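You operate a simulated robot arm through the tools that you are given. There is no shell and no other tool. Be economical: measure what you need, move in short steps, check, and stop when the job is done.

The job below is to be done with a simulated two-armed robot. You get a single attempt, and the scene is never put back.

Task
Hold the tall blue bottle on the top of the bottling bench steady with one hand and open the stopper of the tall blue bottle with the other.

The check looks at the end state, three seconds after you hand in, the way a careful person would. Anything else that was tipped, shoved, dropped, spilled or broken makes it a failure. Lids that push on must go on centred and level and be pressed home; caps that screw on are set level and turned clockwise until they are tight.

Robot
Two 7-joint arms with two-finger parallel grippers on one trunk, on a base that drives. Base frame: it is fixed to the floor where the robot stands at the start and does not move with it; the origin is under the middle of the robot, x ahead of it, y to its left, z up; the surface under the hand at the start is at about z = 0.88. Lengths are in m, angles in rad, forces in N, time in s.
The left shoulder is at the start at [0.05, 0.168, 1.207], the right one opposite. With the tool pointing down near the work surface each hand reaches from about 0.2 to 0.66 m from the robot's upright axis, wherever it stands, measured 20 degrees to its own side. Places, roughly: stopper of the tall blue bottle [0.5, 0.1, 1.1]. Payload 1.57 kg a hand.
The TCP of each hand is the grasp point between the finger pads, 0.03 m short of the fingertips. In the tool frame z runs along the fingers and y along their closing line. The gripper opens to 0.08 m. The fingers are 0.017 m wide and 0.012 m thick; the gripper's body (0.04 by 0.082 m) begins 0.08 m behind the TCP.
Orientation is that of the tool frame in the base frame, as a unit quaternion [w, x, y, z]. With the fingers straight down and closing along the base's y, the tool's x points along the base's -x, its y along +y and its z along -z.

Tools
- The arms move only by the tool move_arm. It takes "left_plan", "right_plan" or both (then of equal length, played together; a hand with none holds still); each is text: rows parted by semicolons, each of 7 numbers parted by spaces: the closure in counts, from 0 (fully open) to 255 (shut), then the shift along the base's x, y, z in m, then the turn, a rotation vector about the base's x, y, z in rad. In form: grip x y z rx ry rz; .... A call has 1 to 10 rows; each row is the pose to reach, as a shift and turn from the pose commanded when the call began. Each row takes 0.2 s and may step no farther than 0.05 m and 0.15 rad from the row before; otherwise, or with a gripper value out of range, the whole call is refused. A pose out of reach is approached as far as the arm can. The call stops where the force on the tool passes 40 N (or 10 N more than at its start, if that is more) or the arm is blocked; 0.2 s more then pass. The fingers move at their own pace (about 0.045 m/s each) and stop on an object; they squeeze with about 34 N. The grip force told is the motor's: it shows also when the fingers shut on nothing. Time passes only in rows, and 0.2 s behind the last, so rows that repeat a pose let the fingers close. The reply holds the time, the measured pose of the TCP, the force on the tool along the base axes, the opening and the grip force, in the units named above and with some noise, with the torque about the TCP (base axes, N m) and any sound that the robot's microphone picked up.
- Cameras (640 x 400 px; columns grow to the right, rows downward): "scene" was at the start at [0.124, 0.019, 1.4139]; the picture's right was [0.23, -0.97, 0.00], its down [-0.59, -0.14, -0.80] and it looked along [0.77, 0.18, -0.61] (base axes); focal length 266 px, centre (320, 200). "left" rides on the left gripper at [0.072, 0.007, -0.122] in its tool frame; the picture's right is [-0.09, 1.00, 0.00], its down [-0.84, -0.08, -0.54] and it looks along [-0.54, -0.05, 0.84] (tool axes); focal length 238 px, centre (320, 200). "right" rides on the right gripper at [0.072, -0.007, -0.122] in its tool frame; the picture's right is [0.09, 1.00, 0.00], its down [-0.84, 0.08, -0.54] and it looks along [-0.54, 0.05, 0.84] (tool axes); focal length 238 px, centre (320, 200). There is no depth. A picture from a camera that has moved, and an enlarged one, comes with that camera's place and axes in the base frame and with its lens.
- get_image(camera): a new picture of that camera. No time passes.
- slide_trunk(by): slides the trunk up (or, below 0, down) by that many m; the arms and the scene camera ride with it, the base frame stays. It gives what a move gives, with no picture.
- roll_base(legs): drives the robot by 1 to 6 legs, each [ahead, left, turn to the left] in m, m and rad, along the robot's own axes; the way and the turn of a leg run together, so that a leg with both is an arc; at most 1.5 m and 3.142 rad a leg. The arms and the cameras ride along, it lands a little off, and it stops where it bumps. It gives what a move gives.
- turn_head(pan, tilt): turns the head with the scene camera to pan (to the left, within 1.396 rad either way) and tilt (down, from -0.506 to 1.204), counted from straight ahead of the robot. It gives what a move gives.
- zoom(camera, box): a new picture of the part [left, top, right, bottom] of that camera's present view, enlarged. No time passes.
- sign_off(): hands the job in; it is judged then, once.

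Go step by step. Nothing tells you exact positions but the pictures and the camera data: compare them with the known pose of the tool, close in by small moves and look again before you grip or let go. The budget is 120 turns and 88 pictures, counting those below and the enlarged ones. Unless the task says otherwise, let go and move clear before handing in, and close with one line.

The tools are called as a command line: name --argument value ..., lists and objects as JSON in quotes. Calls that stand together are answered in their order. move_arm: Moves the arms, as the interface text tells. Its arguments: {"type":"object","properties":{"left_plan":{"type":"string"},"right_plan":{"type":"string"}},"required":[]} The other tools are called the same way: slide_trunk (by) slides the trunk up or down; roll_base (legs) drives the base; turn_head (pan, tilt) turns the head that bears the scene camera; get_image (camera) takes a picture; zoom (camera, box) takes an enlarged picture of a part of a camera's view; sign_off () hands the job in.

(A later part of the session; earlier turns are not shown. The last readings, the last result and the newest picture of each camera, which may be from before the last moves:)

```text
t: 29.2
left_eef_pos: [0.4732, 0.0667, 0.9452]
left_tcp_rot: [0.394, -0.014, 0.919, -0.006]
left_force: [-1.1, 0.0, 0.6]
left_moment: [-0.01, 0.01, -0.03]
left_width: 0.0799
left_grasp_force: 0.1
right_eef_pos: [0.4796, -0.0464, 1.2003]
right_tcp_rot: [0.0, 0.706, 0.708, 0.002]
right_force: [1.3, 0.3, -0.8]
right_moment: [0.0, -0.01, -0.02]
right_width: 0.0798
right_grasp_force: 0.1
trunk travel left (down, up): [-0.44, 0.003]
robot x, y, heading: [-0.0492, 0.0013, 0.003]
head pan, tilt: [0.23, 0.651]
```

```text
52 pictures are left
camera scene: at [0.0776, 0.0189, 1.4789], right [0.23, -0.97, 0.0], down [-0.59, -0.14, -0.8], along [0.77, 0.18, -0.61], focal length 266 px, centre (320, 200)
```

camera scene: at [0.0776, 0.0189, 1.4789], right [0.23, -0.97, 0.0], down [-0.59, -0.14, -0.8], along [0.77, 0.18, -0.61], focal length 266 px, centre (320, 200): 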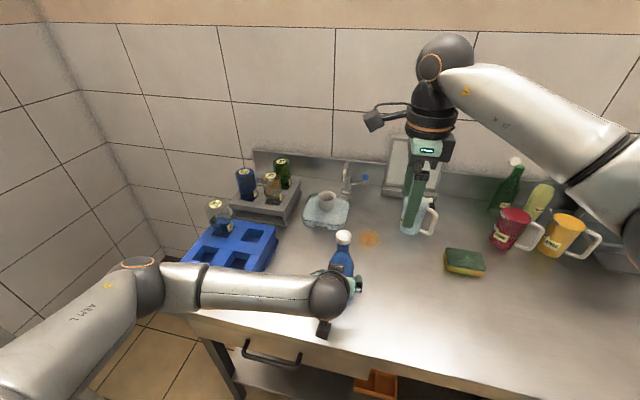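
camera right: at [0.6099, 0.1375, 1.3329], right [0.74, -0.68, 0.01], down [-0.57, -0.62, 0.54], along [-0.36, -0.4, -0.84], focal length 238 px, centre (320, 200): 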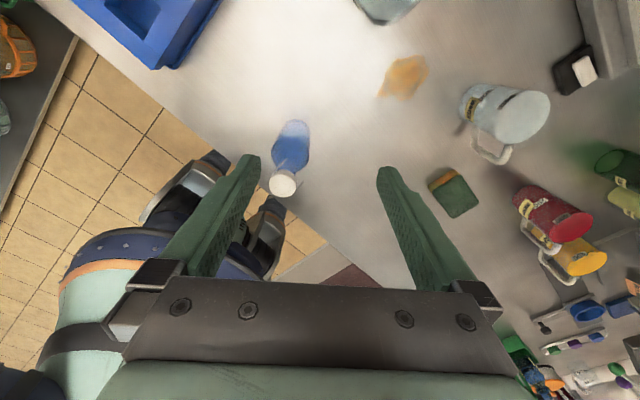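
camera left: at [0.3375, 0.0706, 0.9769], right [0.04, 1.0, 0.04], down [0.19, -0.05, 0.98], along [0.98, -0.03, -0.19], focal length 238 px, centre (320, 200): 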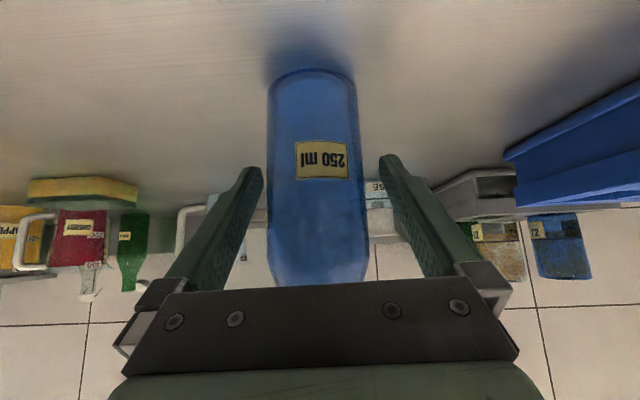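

The fingers straddle the body. I'll make a small correction (+5 mm x, −2.5 mm y) and close the left gripper.

move_arm --left_plan "0 0.005 -0.0025 0 0 0 0; 60 0.005 -0.0025 0 0 0 0; 90 0.005 -0.0025 0 0 0 0; 150 0.005 -0.0025 0 0 0 0; 255 0.005 -0.0025 0 0 0 0; 255 0.005 -0.0025 0 0 0 0;255 0.005 -0.0025 0 0 0 0"

get_image --camera "left"

zoom --camera "scene" --box '[310, 210, 380, 310]'

```text
t: 30.8
left_eef_pos: [0.4787, 0.0612, 0.9453]
left_tcp_rot: [0.393, -0.013, 0.919, -0.007]
left_force: [-0.2, 1.2, -0.5]
left_moment: [0.2, -0.05, 0.03]
left_width: 0.0589
left_grasp_force: 34.0
right_eef_pos: [0.4812, -0.0477, 1.2013]
right_tcp_rot: [0.001, 0.706, 0.708, 0.002]
right_force: [0.3, -0.2, 0.2]
right_moment: [0.01, 0.01, -0.05]
right_width: 0.0799
right_grasp_force: 0.1
trunk travel left (down, up): [-0.44, 0.003]
robot x, y, heading: [-0.0444, 0.0004, -0.002]
head pan, tilt: [0.23, 0.651]
```

```text
51 pictures are left
camera left: at [0.3428, 0.0667, 0.9775], right [0.04, 1.0, 0.04], down [0.19, -0.05, 0.98], along [0.98, -0.03, -0.19], focal length 238 px, centre (320, 200)
```

left: 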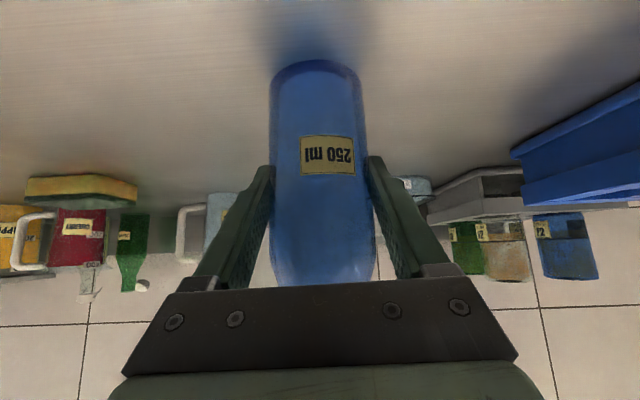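

```text
4.00 times, centred on (345, 260) of scene
camera zoom: at [0.0778, 0.019, 1.4789], right [0.23, -0.97, 0.0], down [-0.59, -0.14, -0.8], along [0.77, 0.18, -0.61], focal length 1063 px, centre (220, -40)
```

zoom: 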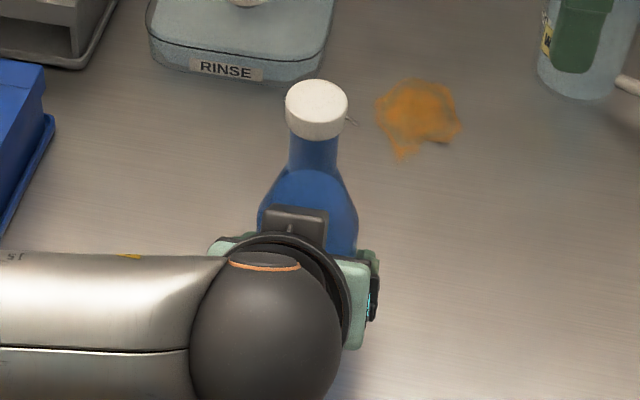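

The bottle is firmly held, with the grip 59 mm wide. Now I'll bring the right hand directly above the cap, still clear of it.

move_arm --right_plan "0 0 0.04 0 0 0 0; 0 0 0.08 0 0 0 0; 0 -0.002 0.111 -0.02 0 0 0; 0 -0.002 0.111 -0.05 0 0 0; 0 -0.002 0.111 -0.06 0 0 0;0 -0.002 0.111 -0.06 0 0 0"

get_image --camera "right"

zoom --camera "scene" --box '[300, 190, 390, 260]'

```text
t: 32.2
left_eef_pos: [0.4789, 0.0621, 0.9468]
left_tcp_rot: [0.394, -0.014, 0.919, -0.007]
left_force: [-2.2, -0.2, 0.6]
left_moment: [0.13, 0.13, 0.03]
left_width: 0.0588
left_grasp_force: 33.9
right_eef_pos: [0.4792, 0.0628, 1.143]
right_tcp_rot: [0.0, 0.706, 0.708, 0.002]
right_force: [-0.8, 0.3, -0.4]
right_moment: [0.0, -0.02, 0.04]
right_width: 0.0799
right_grasp_force: 0.0
trunk travel left (down, up): [-0.44, 0.003]
robot x, y, heading: [-0.0472, 0.0015, 0.005]
head pan, tilt: [0.23, 0.651]
```

```text
49 pictures are left
camera right: at [0.471, 0.1336, 1.2645], right [1.0, 0.09, 0.0], down [0.08, -0.84, 0.54], along [0.05, -0.54, -0.84], focal length 238 px, centre (320, 200)
```

right: 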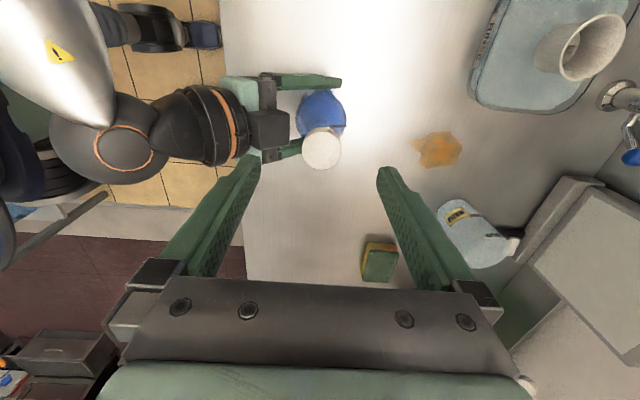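

```text
5.71 times, centred on (345, 225) of scene
camera zoom: at [0.0775, 0.0188, 1.4789], right [0.23, -0.97, 0.0], down [-0.59, -0.14, -0.8], along [0.77, 0.18, -0.61], focal length 1518 px, centre (177, 57)
```

zoom: 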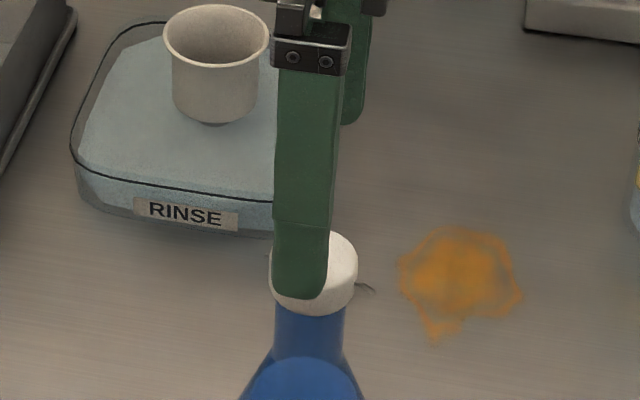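

The cap is measured at (0.479, 0.064) with the right hand right above it. I'll half-close the right gripper to stay clear of the left palm, lower it onto the cap, and look.

move_arm --right_plan "95 0 0.001 0 0 0 0; 95 0 0.001 0 0 0 0; 95 0 0.001 -0.02 0 0 0; 95 0 0.001 -0.04 0 0 0; 95 0 0.001 -0.055 0 0 0; 95 0 0.001 -0.065 0 0 0; 95 0 0.001 -0.065 0 0 0"

get_image --camera "right"

zoom --camera "scene" --box '[300, 190, 390, 260]'

```text
t: 33.8
left_eef_pos: [0.4787, 0.0617, 0.9467]
left_tcp_rot: [0.394, -0.013, 0.919, -0.007]
left_force: [-1.8, 0.5, 1.1]
left_moment: [0.16, 0.11, 0.04]
left_width: 0.0589
left_grasp_force: 33.9
right_eef_pos: [0.4772, 0.0629, 1.078]
right_tcp_rot: [0.0, 0.706, 0.708, 0.002]
right_force: [-1.0, 0.3, 0.7]
right_moment: [-0.01, 0.01, 0.01]
right_width: 0.0502
right_grasp_force: 0.0
trunk travel left (down, up): [-0.44, 0.003]
robot x, y, heading: [-0.0446, 0.0018, 0.002]
head pan, tilt: [0.23, 0.651]
```

```text
47 pictures are left
camera right: at [0.4702, 0.1333, 1.1981], right [1.0, 0.09, 0.0], down [0.08, -0.84, 0.54], along [0.05, -0.54, -0.84], focal length 238 px, centre (320, 200)
```

right: 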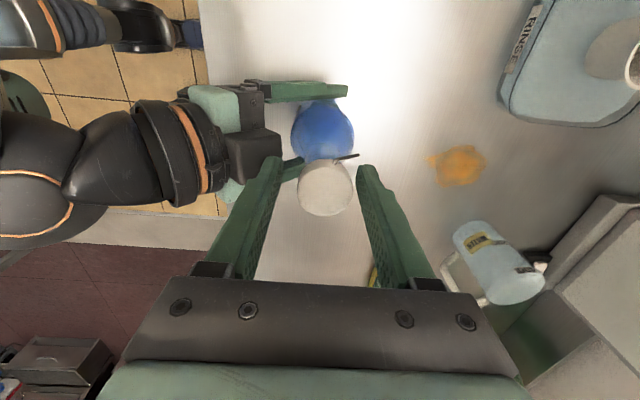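

```text
5.71 times, centred on (345, 225) of scene
camera zoom: at [0.0774, 0.0188, 1.4789], right [0.23, -0.97, 0.0], down [-0.59, -0.14, -0.8], along [0.77, 0.18, -0.61], focal length 1518 px, centre (177, 57)
```

zoom: 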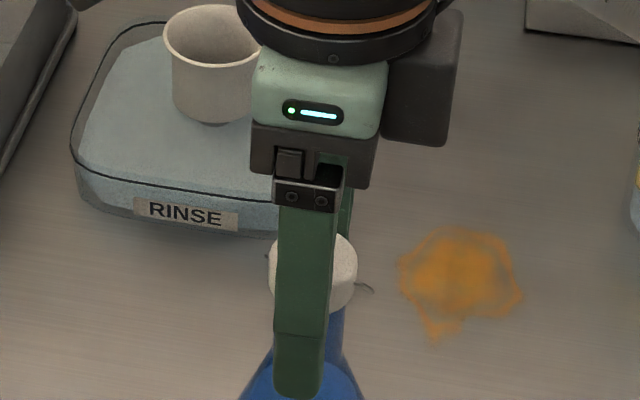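

The fingers straddle the cap between the wires. I'll nudge +2 mm in x and close onto it.

move_arm --right_plan "95 0.002 0.001 0 0 0 0; 120 0.002 0.001 0 0 0 0; 140 0.002 0.001 0 0 0 0; 180 0.002 0.001 0 0 0 0; 255 0.002 0.001 0 0 0 0; 255 0.002 0.001 0 0 0 0; 255 0.002 0.001 0 0 0 0"

zoom --camera "right" --box '[260, 130, 400, 240]'

```text
t: 35.4
left_eef_pos: [0.4801, 0.0604, 0.946]
left_tcp_rot: [0.394, -0.012, 0.919, -0.007]
left_force: [-7.0, 1.5, 3.0]
left_moment: [0.58, -0.82, 0.02]
left_width: 0.0589
left_grasp_force: 34.0
right_eef_pos: [0.4795, 0.0622, 1.0769]
right_tcp_rot: [0.003, 0.707, 0.707, 0.003]
right_force: [6.8, 0.8, 0.1]
right_moment: [-0.09, -0.07, -0.04]
right_width: 0.0309
right_grasp_force: 33.7
trunk travel left (down, up): [-0.44, 0.003]
robot x, y, heading: [-0.0446, -0.0012, 0.003]
head pan, tilt: [0.23, 0.651]
```

```text
3.64 times, centred on (330, 185) of right
camera zoom: at [0.4727, 0.1338, 1.1983], right [1.0, 0.09, 0.0], down [0.08, -0.84, 0.54], along [0.05, -0.54, -0.84], focal length 867 px, centre (284, 254)
```

zoom: 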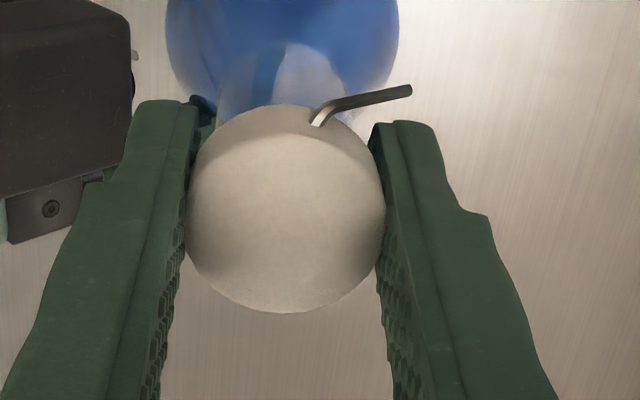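

I have the cap at 31 mm. I'll pull straight up a few millimetres and watch the force.

move_arm --right_plan "255 0.001 0 0.001 0 0 0; 255 0.001 0 0.002 0 0 0; 255 0.001 0 0.003 0 0 0; 255 0.001 0 0.003 0 0 0"

```text
t: 36.4
left_eef_pos: [0.4803, 0.0616, 0.9465]
left_tcp_rot: [0.395, -0.015, 0.918, -0.008]
left_force: [-4.4, 1.0, 12.3]
left_moment: [0.22, -0.72, -0.03]
left_width: 0.0585
left_grasp_force: 34.1
right_eef_pos: [0.4782, 0.0625, 1.0798]
right_tcp_rot: [0.001, 0.706, 0.708, 0.0]
right_force: [4.5, -2.1, -11.8]
right_moment: [-0.27, 0.2, 0.03]
right_width: 0.0314
right_grasp_force: 34.0
trunk travel left (down, up): [-0.44, 0.003]
robot x, y, heading: [-0.0484, 0.0009, 0.005]
head pan, tilt: [0.23, 0.651]
```

move_arm --right_plan "255 0 0 0.001 0 0 0; 255 0 0 0.002 0 0 0; 255 0 0 0.003 0 0 0; 255 0 0 0.003 0 0 0"

zoom --camera "right" --box '[260, 130, 400, 240]'

zoom --camera "scene" --box '[320, 215, 370, 255]'

```text
t: 37.4
left_eef_pos: [0.4807, 0.0604, 0.9472]
left_tcp_rot: [0.395, -0.013, 0.919, -0.008]
left_force: [-2.7, 0.3, 20.7]
left_moment: [-0.35, -0.44, 0.0]
left_width: 0.0588
left_grasp_force: 34.2
right_eef_pos: [0.4787, 0.0638, 1.0836]
right_tcp_rot: [0.0, 0.706, 0.708, 0.001]
right_force: [1.3, 0.8, -24.7]
right_moment: [0.42, 0.27, -0.06]
right_width: 0.0313
right_grasp_force: 34.0
trunk travel left (down, up): [-0.44, 0.003]
robot x, y, heading: [-0.0469, -0.002, -0.001]
head pan, tilt: [0.23, 0.651]
```

```text
3.64 times, centred on (330, 185) of right
camera zoom: at [0.4723, 0.1353, 1.204], right [1.0, 0.09, 0.0], down [0.08, -0.84, 0.54], along [0.05, -0.54, -0.84], focal length 867 px, centre (284, 254)
```

zoom: 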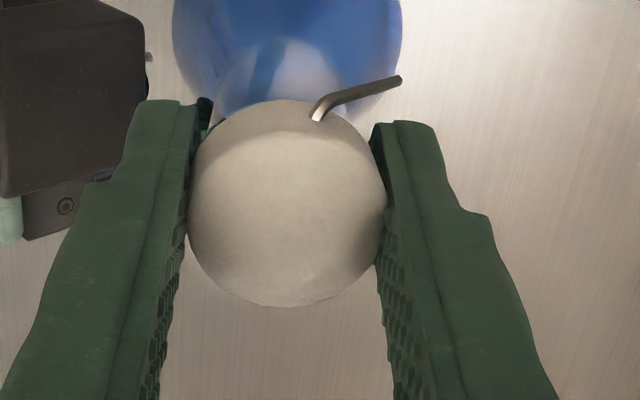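

```text
10.00 times, centred on (345, 235) of scene
camera zoom: at [0.0783, 0.0189, 1.4788], right [0.23, -0.97, 0.0], down [-0.59, -0.14, -0.8], along [0.77, 0.18, -0.61], focal length 2656 px, centre (70, -150)
```

zoom: 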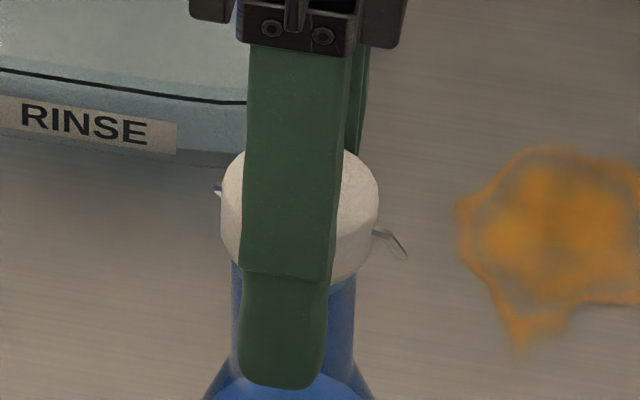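

At about 25 N the stopper has not come up, so it may be threaded. I'll go back to zero pull and test a small anticlockwise twist, watching the torque.

move_arm --right_plan "255 0 0 -0.002 0 0 0; 255 0 0 -0.005 0 0 0; 255 0 0 -0.005 0 0 0.1; 255 0 0 -0.005 0 0 0.2; 255 0 0 -0.005 0 0 0.3; 255 0 0 -0.005 0 0 0.3"

zoom --camera "right" --box '[260, 130, 400, 240]'

zoom --camera "scene" --box '[320, 215, 370, 255]'

```text
t: 38.8
left_eef_pos: [0.4791, 0.0624, 0.9457]
left_tcp_rot: [0.392, -0.014, 0.92, -0.005]
left_force: [11.7, -3.0, -2.1]
left_moment: [0.48, 0.86, 0.07]
left_width: 0.0587
left_grasp_force: 34.4
right_eef_pos: [0.4798, 0.0636, 1.0787]
right_tcp_rot: [0.001, 0.592, 0.806, 0.003]
right_force: [-8.4, 1.9, 9.5]
right_moment: [0.08, -0.02, -0.21]
right_width: 0.0311
right_grasp_force: 34.7
trunk travel left (down, up): [-0.44, 0.003]
robot x, y, heading: [-0.0453, -0.0008, 0.005]
head pan, tilt: [0.23, 0.651]
```

```text
3.64 times, centred on (330, 185) of right
camera zoom: at [0.4516, 0.1299, 1.2008], right [0.92, 0.39, 0.01], down [0.32, -0.78, 0.54], along [0.21, -0.5, -0.84], focal length 867 px, centre (284, 254)
```

zoom: 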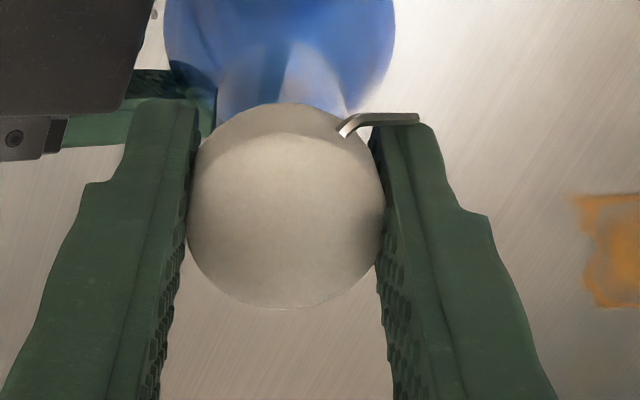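

```text
10.00 times, centred on (345, 235) of scene
camera zoom: at [0.0776, 0.0188, 1.479], right [0.23, -0.97, 0.0], down [-0.59, -0.14, -0.8], along [0.77, 0.18, -0.61], focal length 2656 px, centre (70, -150)
```

zoom: 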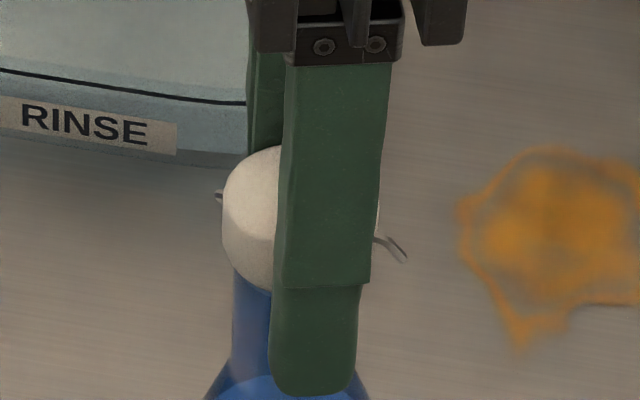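

The wires didn't turn with the fingers, which slipped around the cap, so it isn't a screw cap. The wires look like hinge arms pivoting behind the neck near (0.497, z 1.05), which would make it a hinged swing stopper. I'll undo the twist, then try a small arc opening up and towards +x about that axis.

move_arm --right_plan "255 0 0 0 0 0 -0.1; 255 0 0 0 0 0 -0.2; 255 0 0 0 0 0 -0.3; 255 0 0 0 0 0 -0.3"

move_arm --right_plan "255 0.0015 0 0.0009 0 0.05 0; 255 0.0029 0 0.0017 0 0.1 0; 255 0.0044 0 0.0024 0 0.15 0; 255 0.0059 0 0.003 0 0.2 0; 255 0.0059 0 0.003 0 0.2 0"

zoom --camera "right" --box '[260, 130, 400, 240]'

zoom --camera "scene" --box '[320, 215, 370, 255]'

```text
t: 39.8
left_eef_pos: [0.4779, 0.0609, 0.9455]
left_tcp_rot: [0.392, -0.014, 0.92, -0.006]
left_force: [-2.5, 0.8, -4.2]
left_moment: [0.4, -0.01, 0.0]
left_width: 0.0588
left_grasp_force: 34.2
right_eef_pos: [0.4797, 0.0621, 1.0793]
right_tcp_rot: [0.001, 0.708, 0.707, 0.002]
right_force: [0.1, -0.1, 2.8]
right_moment: [-0.41, -0.02, -0.04]
right_width: 0.0312
right_grasp_force: 34.1
trunk travel left (down, up): [-0.44, 0.003]
robot x, y, heading: [-0.0474, -0.0006, 0.001]
head pan, tilt: [0.23, 0.651]
```

```text
t: 41.0
left_eef_pos: [0.4768, 0.0586, 0.9463]
left_tcp_rot: [0.393, -0.01, 0.919, -0.009]
left_force: [-9.2, -17.5, -5.5]
left_moment: [1.31, -0.59, 0.15]
left_width: 0.059
left_grasp_force: 33.7
right_eef_pos: [0.4766, 0.0571, 1.0811]
right_tcp_rot: [-0.054, 0.704, 0.706, -0.048]
right_force: [9.5, 15.2, 8.1]
right_moment: [0.67, -0.36, -0.09]
right_width: 0.0312
right_grasp_force: 33.9
right hand out of reach, approached as far as the arm can: row 3, 4, 5
trunk travel left (down, up): [-0.44, 0.003]
robot x, y, heading: [-0.0446, -0.0035, 0.001]
head pan, tilt: [0.23, 0.651]
```

```text
3.64 times, centred on (330, 185) of right
camera zoom: at [0.4874, 0.128, 1.2027], right [0.99, 0.1, -0.14], down [0.16, -0.84, 0.52], along [-0.07, -0.53, -0.84], focal length 867 px, centre (284, 254)
```

zoom: 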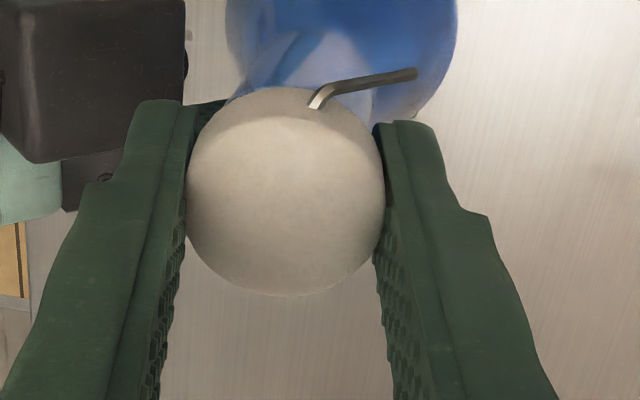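

```text
10.00 times, centred on (345, 235) of scene
camera zoom: at [0.0775, 0.0185, 1.479], right [0.23, -0.97, 0.0], down [-0.59, -0.14, -0.8], along [0.77, 0.18, -0.61], focal length 2656 px, centre (70, -150)
```

zoom: 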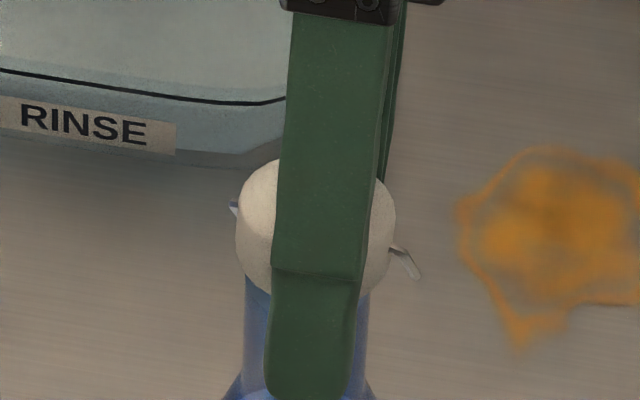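

The right arm ran out of reach and pushed the bottle slightly sideways, so I'll undo that arc now. Then I'll check from the left camera whether the bottle or only the cap tilted.

get_image --camera "left"

move_arm --right_plan "255 0.001 0.002 -0.001 0 -0.05 0; 255 0.002 0.004 -0.002 0 -0.1 0; 255 0.003 0.0055 -0.003 0 -0.144 0; 255 0.003 0.0055 -0.003 0 -0.144 0"

get_image --camera "left"

zoom --camera "scene" --box '[320, 215, 370, 255]'

```text
38 pictures are left
camera left: at [0.3414, 0.0649, 0.9778], right [0.05, 1.0, 0.04], down [0.19, -0.05, 0.98], along [0.98, -0.04, -0.19], focal length 238 px, centre (320, 200)
```

left: 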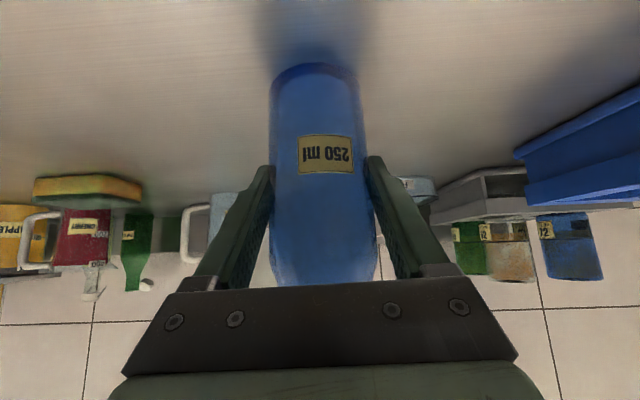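

```text
t: 42.0
left_eef_pos: [0.48, 0.0641, 0.9461]
left_tcp_rot: [0.395, -0.016, 0.918, -0.004]
left_force: [11.7, -5.4, -12.1]
left_moment: [0.82, 0.73, 0.12]
left_width: 0.0589
left_grasp_force: 34.2
right_eef_pos: [0.4784, 0.0593, 1.0771]
right_tcp_rot: [-0.001, 0.707, 0.707, -0.001]
right_force: [-6.9, 3.6, 23.6]
right_moment: [-0.38, 0.14, -0.05]
right_width: 0.0311
right_grasp_force: 34.0
trunk travel left (down, up): [-0.44, 0.003]
robot x, y, heading: [-0.0472, 0.0002, 0.003]
head pan, tilt: [0.23, 0.651]
```

```text
37 pictures are left
camera left: at [0.3438, 0.068, 0.9776], right [0.04, 1.0, 0.05], down [0.18, -0.05, 0.98], along [0.98, -0.03, -0.19], focal length 238 px, centre (320, 200)
```

left: 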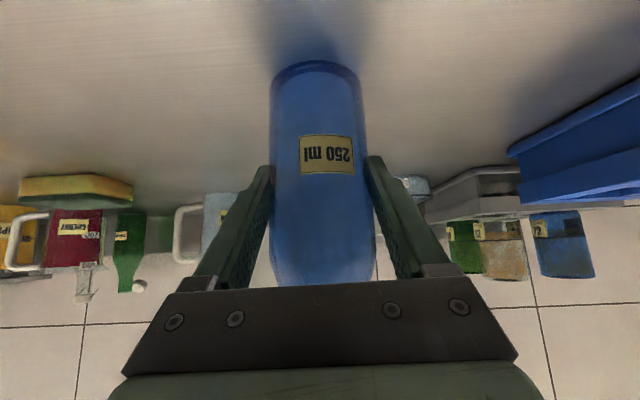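

```text
10.00 times, centred on (345, 235) of scene
camera zoom: at [0.0774, 0.0186, 1.4791], right [0.23, -0.97, 0.0], down [-0.59, -0.14, -0.8], along [0.77, 0.18, -0.61], focal length 2656 px, centre (70, -150)
```

zoom: 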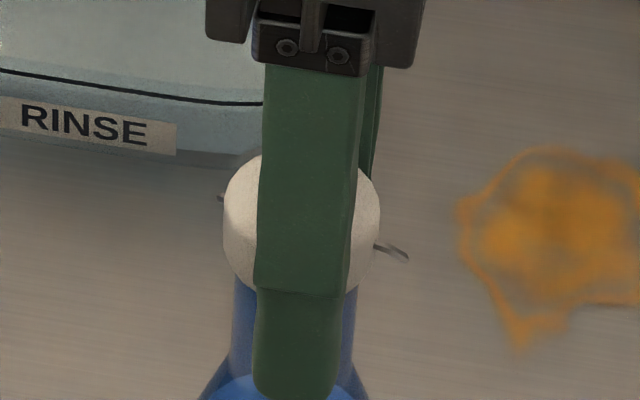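

The tilt did turn the wires along with the tool, while the bottle stayed put. I'll relieve the downward push, let go of the cap, and look at its actual state.

move_arm --right_plan "255 0 0.003 0.003 0 0 0; 200 0 0.003 0.003 0 0 0; 95 0 0.003 0.003 0 0 0; 80 0 0.003 0.003 0 0 0; 80 0 0.003 0.01 0 0 0; 80 0 0.003 0.04 0 0 0; 80 0 0.003 0.07 0 0 0;0 0 0.003 0.1 0 0 0; 0 0 0.003 0.1 0 0 0"

zoom --camera "right" --box '[280, 80, 380, 160]'

zoom --camera "scene" --box '[320, 215, 370, 255]'

```text
t: 44.0
left_eef_pos: [0.4799, 0.0619, 0.9471]
left_tcp_rot: [0.394, -0.013, 0.919, -0.007]
left_force: [-1.7, -1.6, 3.9]
left_moment: [0.07, 0.21, 0.08]
left_width: 0.0586
left_grasp_force: 33.9
right_eef_pos: [0.4796, 0.0644, 1.175]
right_tcp_rot: [-0.001, 0.707, 0.708, 0.0]
right_force: [0.1, -0.5, 0.5]
right_moment: [-0.02, -0.03, 0.02]
right_width: 0.08
right_grasp_force: 0.1
trunk travel left (down, up): [-0.44, 0.003]
robot x, y, heading: [-0.0462, 0.0014, 0.007]
head pan, tilt: [0.23, 0.651]
```

```text
5.00 times, centred on (330, 120) of right
camera zoom: at [0.4733, 0.135, 1.2973], right [1.0, 0.09, 0.0], down [0.08, -0.84, 0.54], along [0.05, -0.54, -0.84], focal length 1192 px, centre (270, 600)
```

zoom: 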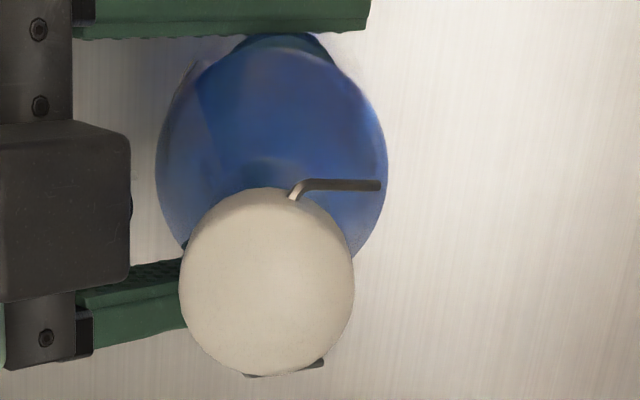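

```text
10.00 times, centred on (345, 235) of scene
camera zoom: at [0.0773, 0.0185, 1.479], right [0.23, -0.97, 0.0], down [-0.59, -0.14, -0.8], along [0.77, 0.18, -0.61], focal length 2656 px, centre (70, -150)
```

zoom: 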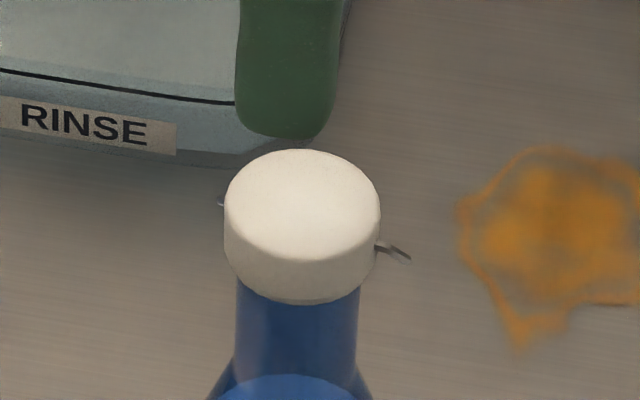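

The cap is level again, but during the straight pull the wire's cap end rose while its far end stayed put. So it does hinge about the wires' rear ends, near (0.497, z 1.055), and my x-closing pads were resisting that rotation. I'll yaw the right hand back so it closes along y, letting the cap pivot between the pads.

move_arm --right_plan "0 0 0 0.01 0 0 0.15; 0 0 0 0.01 0 0 0.3; 0 0 0 0.01 0 0 0.45; 0 0 0 0.01 0 0 0.6; 0 0 0 0.01 0 0 0.75; 0 0 0 0.01 0 0 0.9; 0 0 0 0.01 0 0 1.05; 0 0 0 0.01 0 0 1.2; 0 0 0 0.01 0 0 1.35; 0 0 0 0.01 0 0 1.45"

move_arm --right_plan "0 0 0 0 0 0 0.121; 0 0 0 0 0 0 0.121"

get_image --camera "right"

get_image --camera "scene"

```text
t: 46.2
left_eef_pos: [0.4786, 0.0612, 0.9459]
left_tcp_rot: [0.394, -0.013, 0.919, -0.008]
left_force: [-0.3, -0.4, 7.1]
left_moment: [0.26, 0.09, -0.01]
left_width: 0.0587
left_grasp_force: 33.8
right_eef_pos: [0.4783, 0.0636, 1.1876]
right_tcp_rot: [0.0, 0.059, 0.998, -0.001]
right_force: [-0.3, 0.4, 0.2]
right_moment: [0.02, 0.03, 0.01]
right_width: 0.0802
right_grasp_force: 0.1
trunk travel left (down, up): [-0.44, 0.003]
robot x, y, heading: [-0.0458, 0.003, -0.001]
head pan, tilt: [0.23, 0.651]
```

```text
t: 46.8
left_eef_pos: [0.4791, 0.0621, 0.9462]
left_tcp_rot: [0.394, -0.013, 0.919, -0.007]
left_force: [0.9, 1.0, 7.2]
left_moment: [0.28, 0.08, -0.03]
left_width: 0.0584
left_grasp_force: 33.9
right_eef_pos: [0.4786, 0.0621, 1.1861]
right_tcp_rot: [-0.001, -0.001, 1.0, -0.001]
right_force: [-0.5, -0.8, 0.2]
right_moment: [-0.01, -0.02, 0.01]
right_width: 0.0802
right_grasp_force: 0.1
trunk travel left (down, up): [-0.44, 0.003]
robot x, y, heading: [-0.0455, 0.0001, 0.0]
head pan, tilt: [0.23, 0.651]
```

```text
33 pictures are left
camera right: at [0.4072, 0.0558, 1.3089], right [-0.1, 1.0, 0.0], down [0.84, 0.08, 0.54], along [0.54, 0.05, -0.84], focal length 238 px, centre (320, 200)
```

right: 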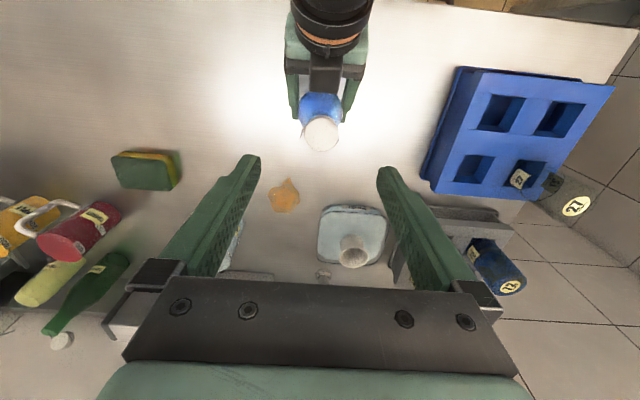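

```text
32 pictures are left
camera scene: at [0.0772, 0.0188, 1.479], right [0.23, -0.97, 0.0], down [-0.59, -0.14, -0.8], along [0.77, 0.18, -0.61], focal length 266 px, centre (320, 200)
```

scene: 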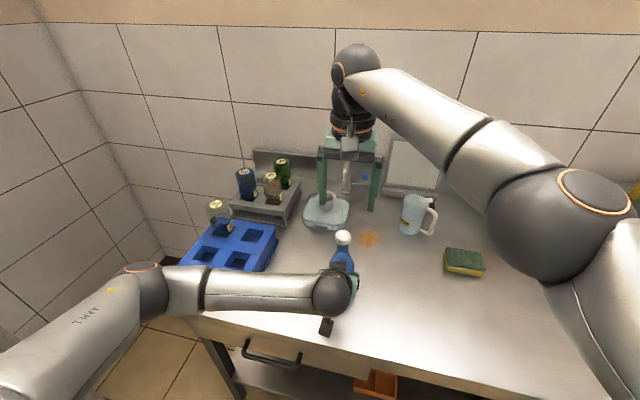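

zoom --camera "right" --box '[290, 85, 360, 160]'

```text
5.33 times, centred on (325, 122) of right
camera zoom: at [0.4072, 0.0558, 1.3089], right [-0.1, 1.0, 0.0], down [0.84, 0.08, 0.54], along [0.54, 0.05, -0.84], focal length 1271 px, centre (293, 613)
```

zoom: 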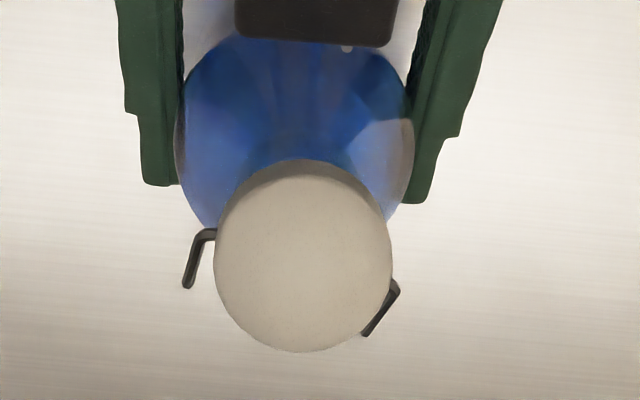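

The cap has yawed about 0.25 rad clockwise compared with before, so it isn't on a fixed hinge. I'll check with the left camera whether the bottle itself turned.

get_image --camera "left"

```text
30 pictures are left
camera left: at [0.3426, 0.0665, 0.978], right [0.04, 1.0, 0.04], down [0.18, -0.05, 0.98], along [0.98, -0.03, -0.19], focal length 238 px, centre (320, 200)
```

left: 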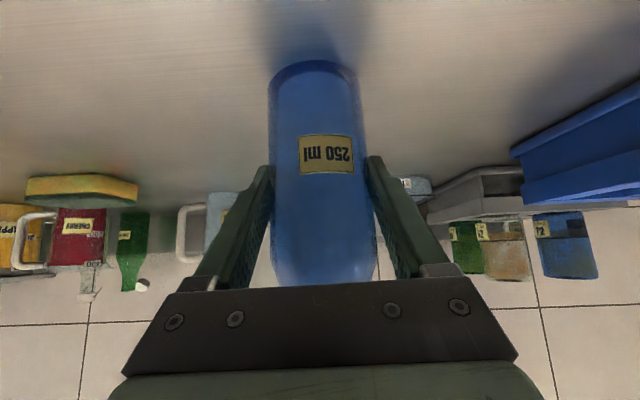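

The bottle didn't turn, so the cap has loosened in yaw. I'll return the right hand to a grip between the wires at yaw about −2.0, then combine an anticlockwise twist with a gentle pull.

move_arm --right_plan "0 0 0 0 0 0 -0.15; 0 0 0 0 0 0 -0.3; 0 0 0 0 0 0 -0.45; 0 0 0 0 0 0 -0.6; 0 0 0 0 0 0 -0.75; 0 0 0 0 0 0 -0.9; 0 0 0 0 0 0 -1.05; 0 0 0 0 0 0 -1.2; 0 0 0 0 0 0 -1.35; 0 0 0 0 0 0 -1.5"

move_arm --right_plan "0 0 0 0 0 0 -0.15; 0 0 0 0 0 0 -0.3; 0 0 0 0 0 0 -0.45; 95 0.001 0.002 0 0 0 -0.5; 95 0.001 0.002 -0.03 0 0 -0.5; 95 0.001 0.002 -0.04 0 0 -0.5;95 0.001 0.002 -0.04 0 0 -0.5"

get_image --camera "right"

```text
t: 49.0
left_eef_pos: [0.4788, 0.0616, 0.9468]
left_tcp_rot: [0.394, -0.014, 0.919, -0.007]
left_force: [2.0, 1.4, 9.1]
left_moment: [0.37, 0.0, -0.04]
left_width: 0.0587
left_grasp_force: 34.2
right_eef_pos: [0.4786, 0.063, 1.1876]
right_tcp_rot: [-0.001, 0.682, 0.731, 0.0]
right_force: [-0.7, -0.4, 0.9]
right_moment: [-0.02, 0.0, 0.02]
right_width: 0.08
right_grasp_force: 0.1
trunk travel left (down, up): [-0.44, 0.003]
robot x, y, heading: [-0.0487, -0.0005, -0.003]
head pan, tilt: [0.23, 0.651]
```

```text
t: 50.6
left_eef_pos: [0.4788, 0.0628, 0.9476]
left_tcp_rot: [0.394, -0.014, 0.919, -0.006]
left_force: [1.5, 1.4, 10.2]
left_moment: [0.39, 0.04, -0.09]
left_width: 0.0584
left_grasp_force: 33.6
right_eef_pos: [0.4811, 0.067, 1.1469]
right_tcp_rot: [-0.002, 0.841, 0.54, 0.001]
right_force: [0.4, -0.4, 0.6]
right_moment: [0.0, 0.01, 0.02]
right_width: 0.05
right_grasp_force: 0.0
trunk travel left (down, up): [-0.44, 0.003]
robot x, y, heading: [-0.0424, 0.0015, 0.006]
head pan, tilt: [0.23, 0.651]
```

```text
29 pictures are left
camera right: at [0.5045, 0.1343, 1.2691], right [0.94, -0.33, 0.0], down [-0.28, -0.79, 0.54], along [-0.18, -0.51, -0.84], focal length 238 px, centre (320, 200)
```

right: 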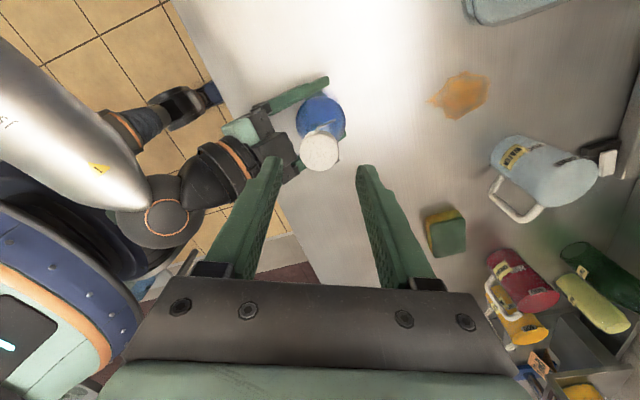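

move_arm --right_plan "95 -0.001 -0.0015 -0.03 0 0 0; 95 -0.001 -0.0015 -0.055 0 0 0; 95 -0.001 -0.0015 -0.07 0 0 0; 130 -0.001 -0.0015 -0.07 0 0 0; 160 -0.001 -0.0015 -0.07 0 0 0; 255 -0.001 -0.0015 -0.07 0 0 0; 255 -0.001 -0.0015 -0.07 0 0 0; 255 -0.001 -0.0015 -0.07 0 0 0"

zoom --camera "right" --box '[260, 130, 400, 240]'

```text
t: 52.4
left_eef_pos: [0.4795, 0.0628, 0.9476]
left_tcp_rot: [0.394, -0.014, 0.919, -0.006]
left_force: [5.3, 0.0, 8.8]
left_moment: [0.54, 0.88, -0.09]
left_width: 0.0585
left_grasp_force: 34.2
right_eef_pos: [0.4784, 0.0643, 1.0759]
right_tcp_rot: [-0.001, 0.84, 0.542, 0.0]
right_force: [-6.5, 2.4, 0.5]
right_moment: [0.02, 0.15, 0.04]
right_width: 0.0312
right_grasp_force: 34.6
trunk travel left (down, up): [-0.44, 0.003]
robot x, y, heading: [-0.0468, 0.0015, -0.004]
head pan, tilt: [0.23, 0.651]
```

```text
3.64 times, centred on (330, 185) of right
camera zoom: at [0.5029, 0.1313, 1.1967], right [0.94, -0.33, 0.0], down [-0.27, -0.8, 0.54], along [-0.18, -0.51, -0.84], focal length 867 px, centre (284, 254)
```

zoom: 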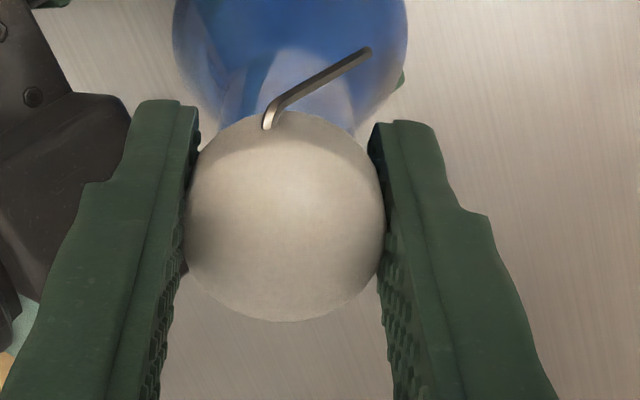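

Gripped again. I'll twist anticlockwise about 0.5 rad with a slight lift and check whether the wire turns with the fingers.

move_arm --right_plan "255 -0.001 0.0 0.001 0 0 0.1; 255 -0.001 0.0 0.001 0 0 0.2; 255 -0.001 0 0.002 0 0 0.3; 255 -0.001 0 0.002 0 0 0.4; 255 -0.001 0 0.002 0 0 0.5;255 -0.001 0 0.002 0 0 0.5"

zoom --camera "right" --box '[260, 130, 400, 240]'

```text
t: 53.8
left_eef_pos: [0.4799, 0.0616, 0.9465]
left_tcp_rot: [0.394, -0.013, 0.919, -0.006]
left_force: [-2.7, 2.6, 11.7]
left_moment: [-0.24, -0.36, 0.17]
left_width: 0.0587
left_grasp_force: 34.5
right_eef_pos: [0.48, 0.0634, 1.0792]
right_tcp_rot: [0.0, 0.681, 0.733, -0.001]
right_force: [1.3, -3.3, -2.2]
right_moment: [-0.21, -0.01, -0.15]
right_width: 0.0311
right_grasp_force: 33.8
trunk travel left (down, up): [-0.44, 0.003]
robot x, y, heading: [-0.047, -0.001, 0.002]
head pan, tilt: [0.23, 0.651]
```

```text
3.64 times, centred on (330, 185) of right
camera zoom: at [0.4679, 0.1337, 1.2006], right [0.99, 0.16, 0.0], down [0.14, -0.83, 0.54], along [0.09, -0.53, -0.84], focal length 867 px, centre (284, 254)
```

zoom: 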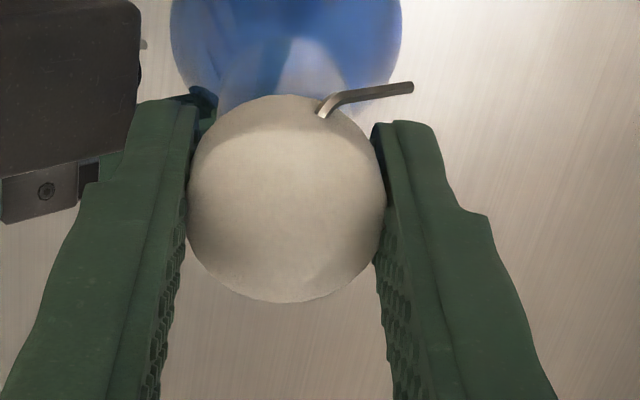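

The cap followed part of the twist, which fits a stiff push-in stopper held by friction. I'll pull straight up steadily, further than before.

move_arm --right_plan "255 0 0.0 0.002 0 0 0; 255 0 0 0.004 0 0 0; 255 0 0 0.006 0 0 0; 255 0 0 0.007 0 0 0; 255 0 0 0.008 0 0 0; 255 0 0 0.008 0 0 0"

zoom --camera "scene" --box '[320, 215, 370, 255]'

```text
t: 55.2
left_eef_pos: [0.4806, 0.0618, 0.9486]
left_tcp_rot: [0.395, -0.014, 0.919, -0.007]
left_force: [-2.0, 3.2, 20.3]
left_moment: [-0.69, -0.4, 0.09]
left_width: 0.0588
left_grasp_force: 33.7
right_eef_pos: [0.4774, 0.0642, 1.0836]
right_tcp_rot: [-0.003, 0.681, 0.732, -0.002]
right_force: [2.4, -3.6, -24.8]
right_moment: [0.27, 0.27, -0.05]
right_width: 0.0313
right_grasp_force: 34.0
trunk travel left (down, up): [-0.44, 0.003]
robot x, y, heading: [-0.0494, 0.0015, -0.001]
head pan, tilt: [0.23, 0.651]
```

```text
10.00 times, centred on (345, 235) of scene
camera zoom: at [0.0783, 0.0189, 1.4788], right [0.23, -0.97, 0.0], down [-0.59, -0.14, -0.8], along [0.77, 0.18, -0.61], focal length 2656 px, centre (70, -150)
```

zoom: 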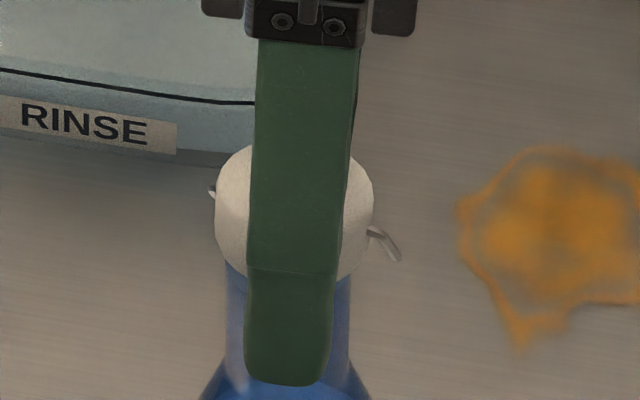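

It's still about 25 N, and that is just the two arms flexing. I'll pull a bit further towards 35–40 N while rocking the twist, with the left hand counter-pushing down slightly.

move_arm --right_plan "255 0 0 0.001 0 0 -0.1; 255 0 0 0.002 0 0 -0.2; 255 0 0 0.003 0 0 -0.3; 255 0 0 0.003 0 0 -0.2; 255 0 0 0.003 0 0 -0.1; 255 0 0 0.003 0 0 0" --left_plan "255 0 0 -0.001 0 0 0; 255 0 0 -0.002 0 0 0; 255 0 0 -0.002 0 0 0; 255 0 0 -0.002 0 0 0; 255 0 0 -0.002 0 0 0; 255 0 0 -0.002 0 0 0"

zoom --camera "right" --box '[260, 130, 400, 240]'

```text
t: 56.6
left_eef_pos: [0.4786, 0.0617, 0.9444]
left_tcp_rot: [0.394, -0.014, 0.919, -0.007]
left_force: [11.2, -1.2, 9.5]
left_moment: [0.1, 0.81, 0.27]
left_width: 0.0587
left_grasp_force: 34.1
right_eef_pos: [0.479, 0.0636, 1.0914]
right_tcp_rot: [-0.001, 0.68, 0.733, 0.0]
right_force: [-8.5, 1.2, -4.7]
right_moment: [0.09, 0.31, -0.33]
right_width: 0.032
right_grasp_force: 34.1
trunk travel left (down, up): [-0.44, 0.003]
robot x, y, heading: [-0.047, -0.0015, 0.0]
head pan, tilt: [0.23, 0.651]
```

```text
3.64 times, centred on (330, 185) of right
camera zoom: at [0.4673, 0.1347, 1.2125], right [0.99, 0.17, 0.0], down [0.14, -0.83, 0.54], along [0.09, -0.53, -0.84], focal length 867 px, centre (284, 254)
```

zoom: 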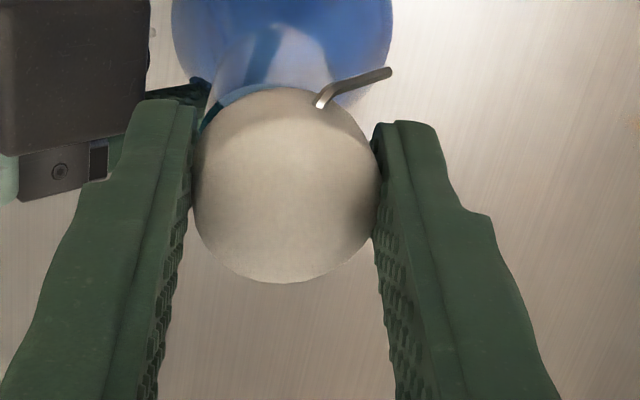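

The fingers slipped upward, so a straight pull won't do it. Re-reading the first pictures, the cap had that slight yaw from the start, so it never really turned. That supports a hinge behind the neck through the wire ends, with its axis about −0.16 rad off y. I'll release and re-grip with the pads closing along the hinge axis so the cap can pivot between them.

move_arm --right_plan "180 0.001 0 0 0 0 0; 95 0.001 0 0 0 0 0; 80 0.001 0 0 0 0 0; 80 0.001 0 0.03 0 0 0; 0 0.001 0 0.07 0 0 0; 0 0 0 0.1 0 0 0.1; 0 0 0 0.1 0 0 0.25; 0 0 0 0.1 0 0 0.4; 0 0 0 0.1 0 0 0.55; 0 0 0 0.1 0 0 0.7"

move_arm --right_plan "0 0 0 0 0 0 0.15; 0 0 0 0 0 0 0.3; 0 0 0 0 0 0 0.45; 0 0 0 0 0 0 0.6; 0 0.003 0 0 0 0 0.64; 0 0.003 0 -0.03 0 0 0.64; 0 0.003 0 -0.05 0 0 0.64; 0 0.003 0 -0.05 0 0 0.64"

get_image --camera "right"

```text
t: 58.8
left_eef_pos: [0.4787, 0.0609, 0.9442]
left_tcp_rot: [0.393, -0.013, 0.919, -0.007]
left_force: [-2.2, -1.7, -0.1]
left_moment: [0.05, 0.21, 0.05]
left_width: 0.0585
left_grasp_force: 34.4
right_eef_pos: [0.4778, 0.0639, 1.1893]
right_tcp_rot: [0.0, 0.387, 0.922, -0.001]
right_force: [0.2, 0.4, -0.1]
right_moment: [0.02, 0.05, -0.01]
right_width: 0.0798
right_grasp_force: 0.1
trunk travel left (down, up): [-0.44, 0.003]
robot x, y, heading: [-0.0463, -0.0019, 0.006]
head pan, tilt: [0.23, 0.651]
```

```text
t: 60.6
left_eef_pos: [0.4786, 0.0619, 0.944]
left_tcp_rot: [0.393, -0.014, 0.92, -0.007]
left_force: [-0.6, 0.5, -3.8]
left_moment: [0.04, -0.03, -0.03]
left_width: 0.0586
left_grasp_force: 34.3
right_eef_pos: [0.4812, 0.0634, 1.1414]
right_tcp_rot: [-0.001, 0.079, 0.997, -0.001]
right_force: [0.2, 0.7, 0.2]
right_moment: [-0.01, 0.0, 0.0]
right_width: 0.0803
right_grasp_force: 0.1
trunk travel left (down, up): [-0.44, 0.003]
robot x, y, heading: [-0.0412, -0.002, 0.003]
head pan, tilt: [0.23, 0.651]
```

```text
24 pictures are left
camera right: at [0.4093, 0.0681, 1.262], right [0.07, 1.0, 0.0], down [0.84, -0.05, 0.54], along [0.54, -0.04, -0.84], focal length 238 px, centre (320, 200)
```

right: 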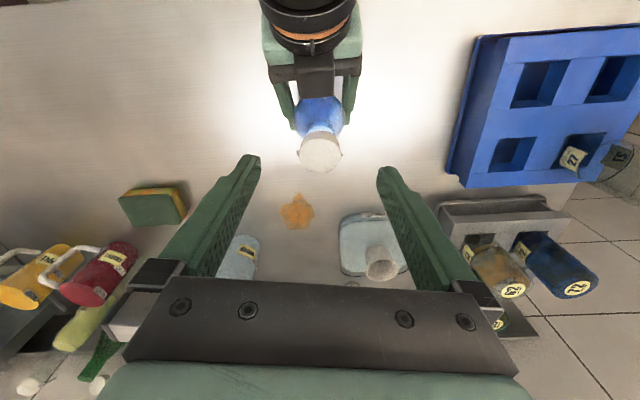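

zoom --camera "right" --box '[285, 115, 355, 185]'

```text
5.71 times, centred on (320, 150) of right
camera zoom: at [0.4093, 0.0681, 1.262], right [0.07, 1.0, 0.0], down [0.84, -0.05, 0.54], along [0.54, -0.04, -0.84], focal length 1362 px, centre (320, 486)
```

zoom: 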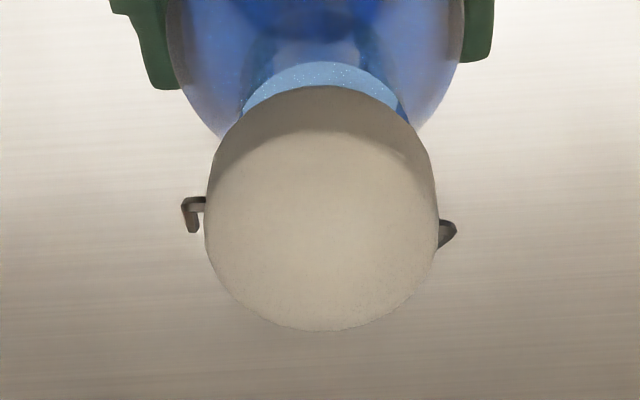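

Something changed: a light band of the neck now shows under the cap, so the stopper may have risen partway. I'll check from the scene camera.

move_arm --right_plan "0 0 -0.04 0.03 0 0 0; 0 0 -0.08 0.05 0 0 0; 0 0 -0.11 0.05 0 0 0"

zoom --camera "scene" --box '[320, 210, 370, 255]'

zoom --camera "right" --box '[350, 80, 450, 170]'

```text
t: 61.4
left_eef_pos: [0.4796, 0.0607, 0.9439]
left_tcp_rot: [0.393, -0.014, 0.92, -0.006]
left_force: [-0.6, -0.4, -3.8]
left_moment: [-0.02, 0.03, 0.01]
left_width: 0.0584
left_grasp_force: 33.8
right_eef_pos: [0.4826, -0.0515, 1.1924]
right_tcp_rot: [-0.001, 0.079, 0.997, -0.001]
right_force: [-0.4, 0.3, -0.5]
right_moment: [0.0, 0.0, 0.0]
right_width: 0.0798
right_grasp_force: 0.0
trunk travel left (down, up): [-0.44, 0.003]
robot x, y, heading: [-0.0487, 0.0021, 0.002]
head pan, tilt: [0.23, 0.651]
```

```text
8.89 times, centred on (345, 232) of scene
camera zoom: at [0.0784, 0.0179, 1.4788], right [0.23, -0.97, 0.0], down [-0.59, -0.14, -0.8], along [0.77, 0.18, -0.61], focal length 2361 px, centre (98, -89)
```

zoom: 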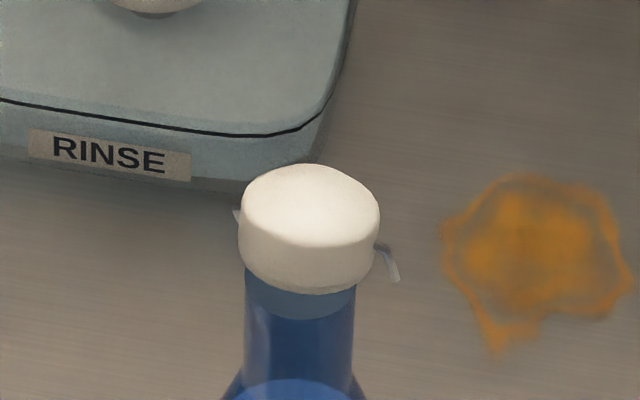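

```text
4.44 times, centred on (400, 125) of right
camera zoom: at [0.4122, -0.0466, 1.3138], right [0.07, 1.0, 0.0], down [0.84, -0.05, 0.54], along [0.54, -0.04, -0.84], focal length 1059 px, centre (-36, 533)
```

zoom: 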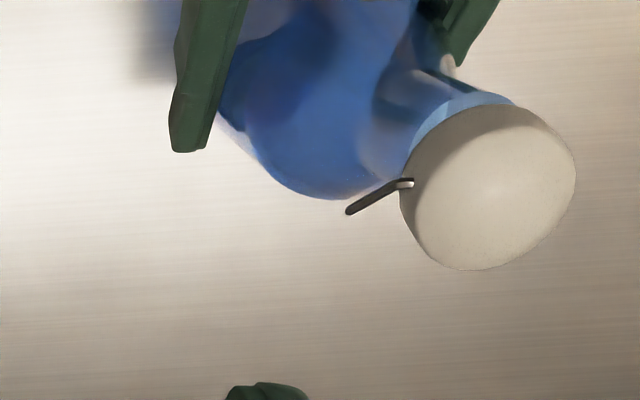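

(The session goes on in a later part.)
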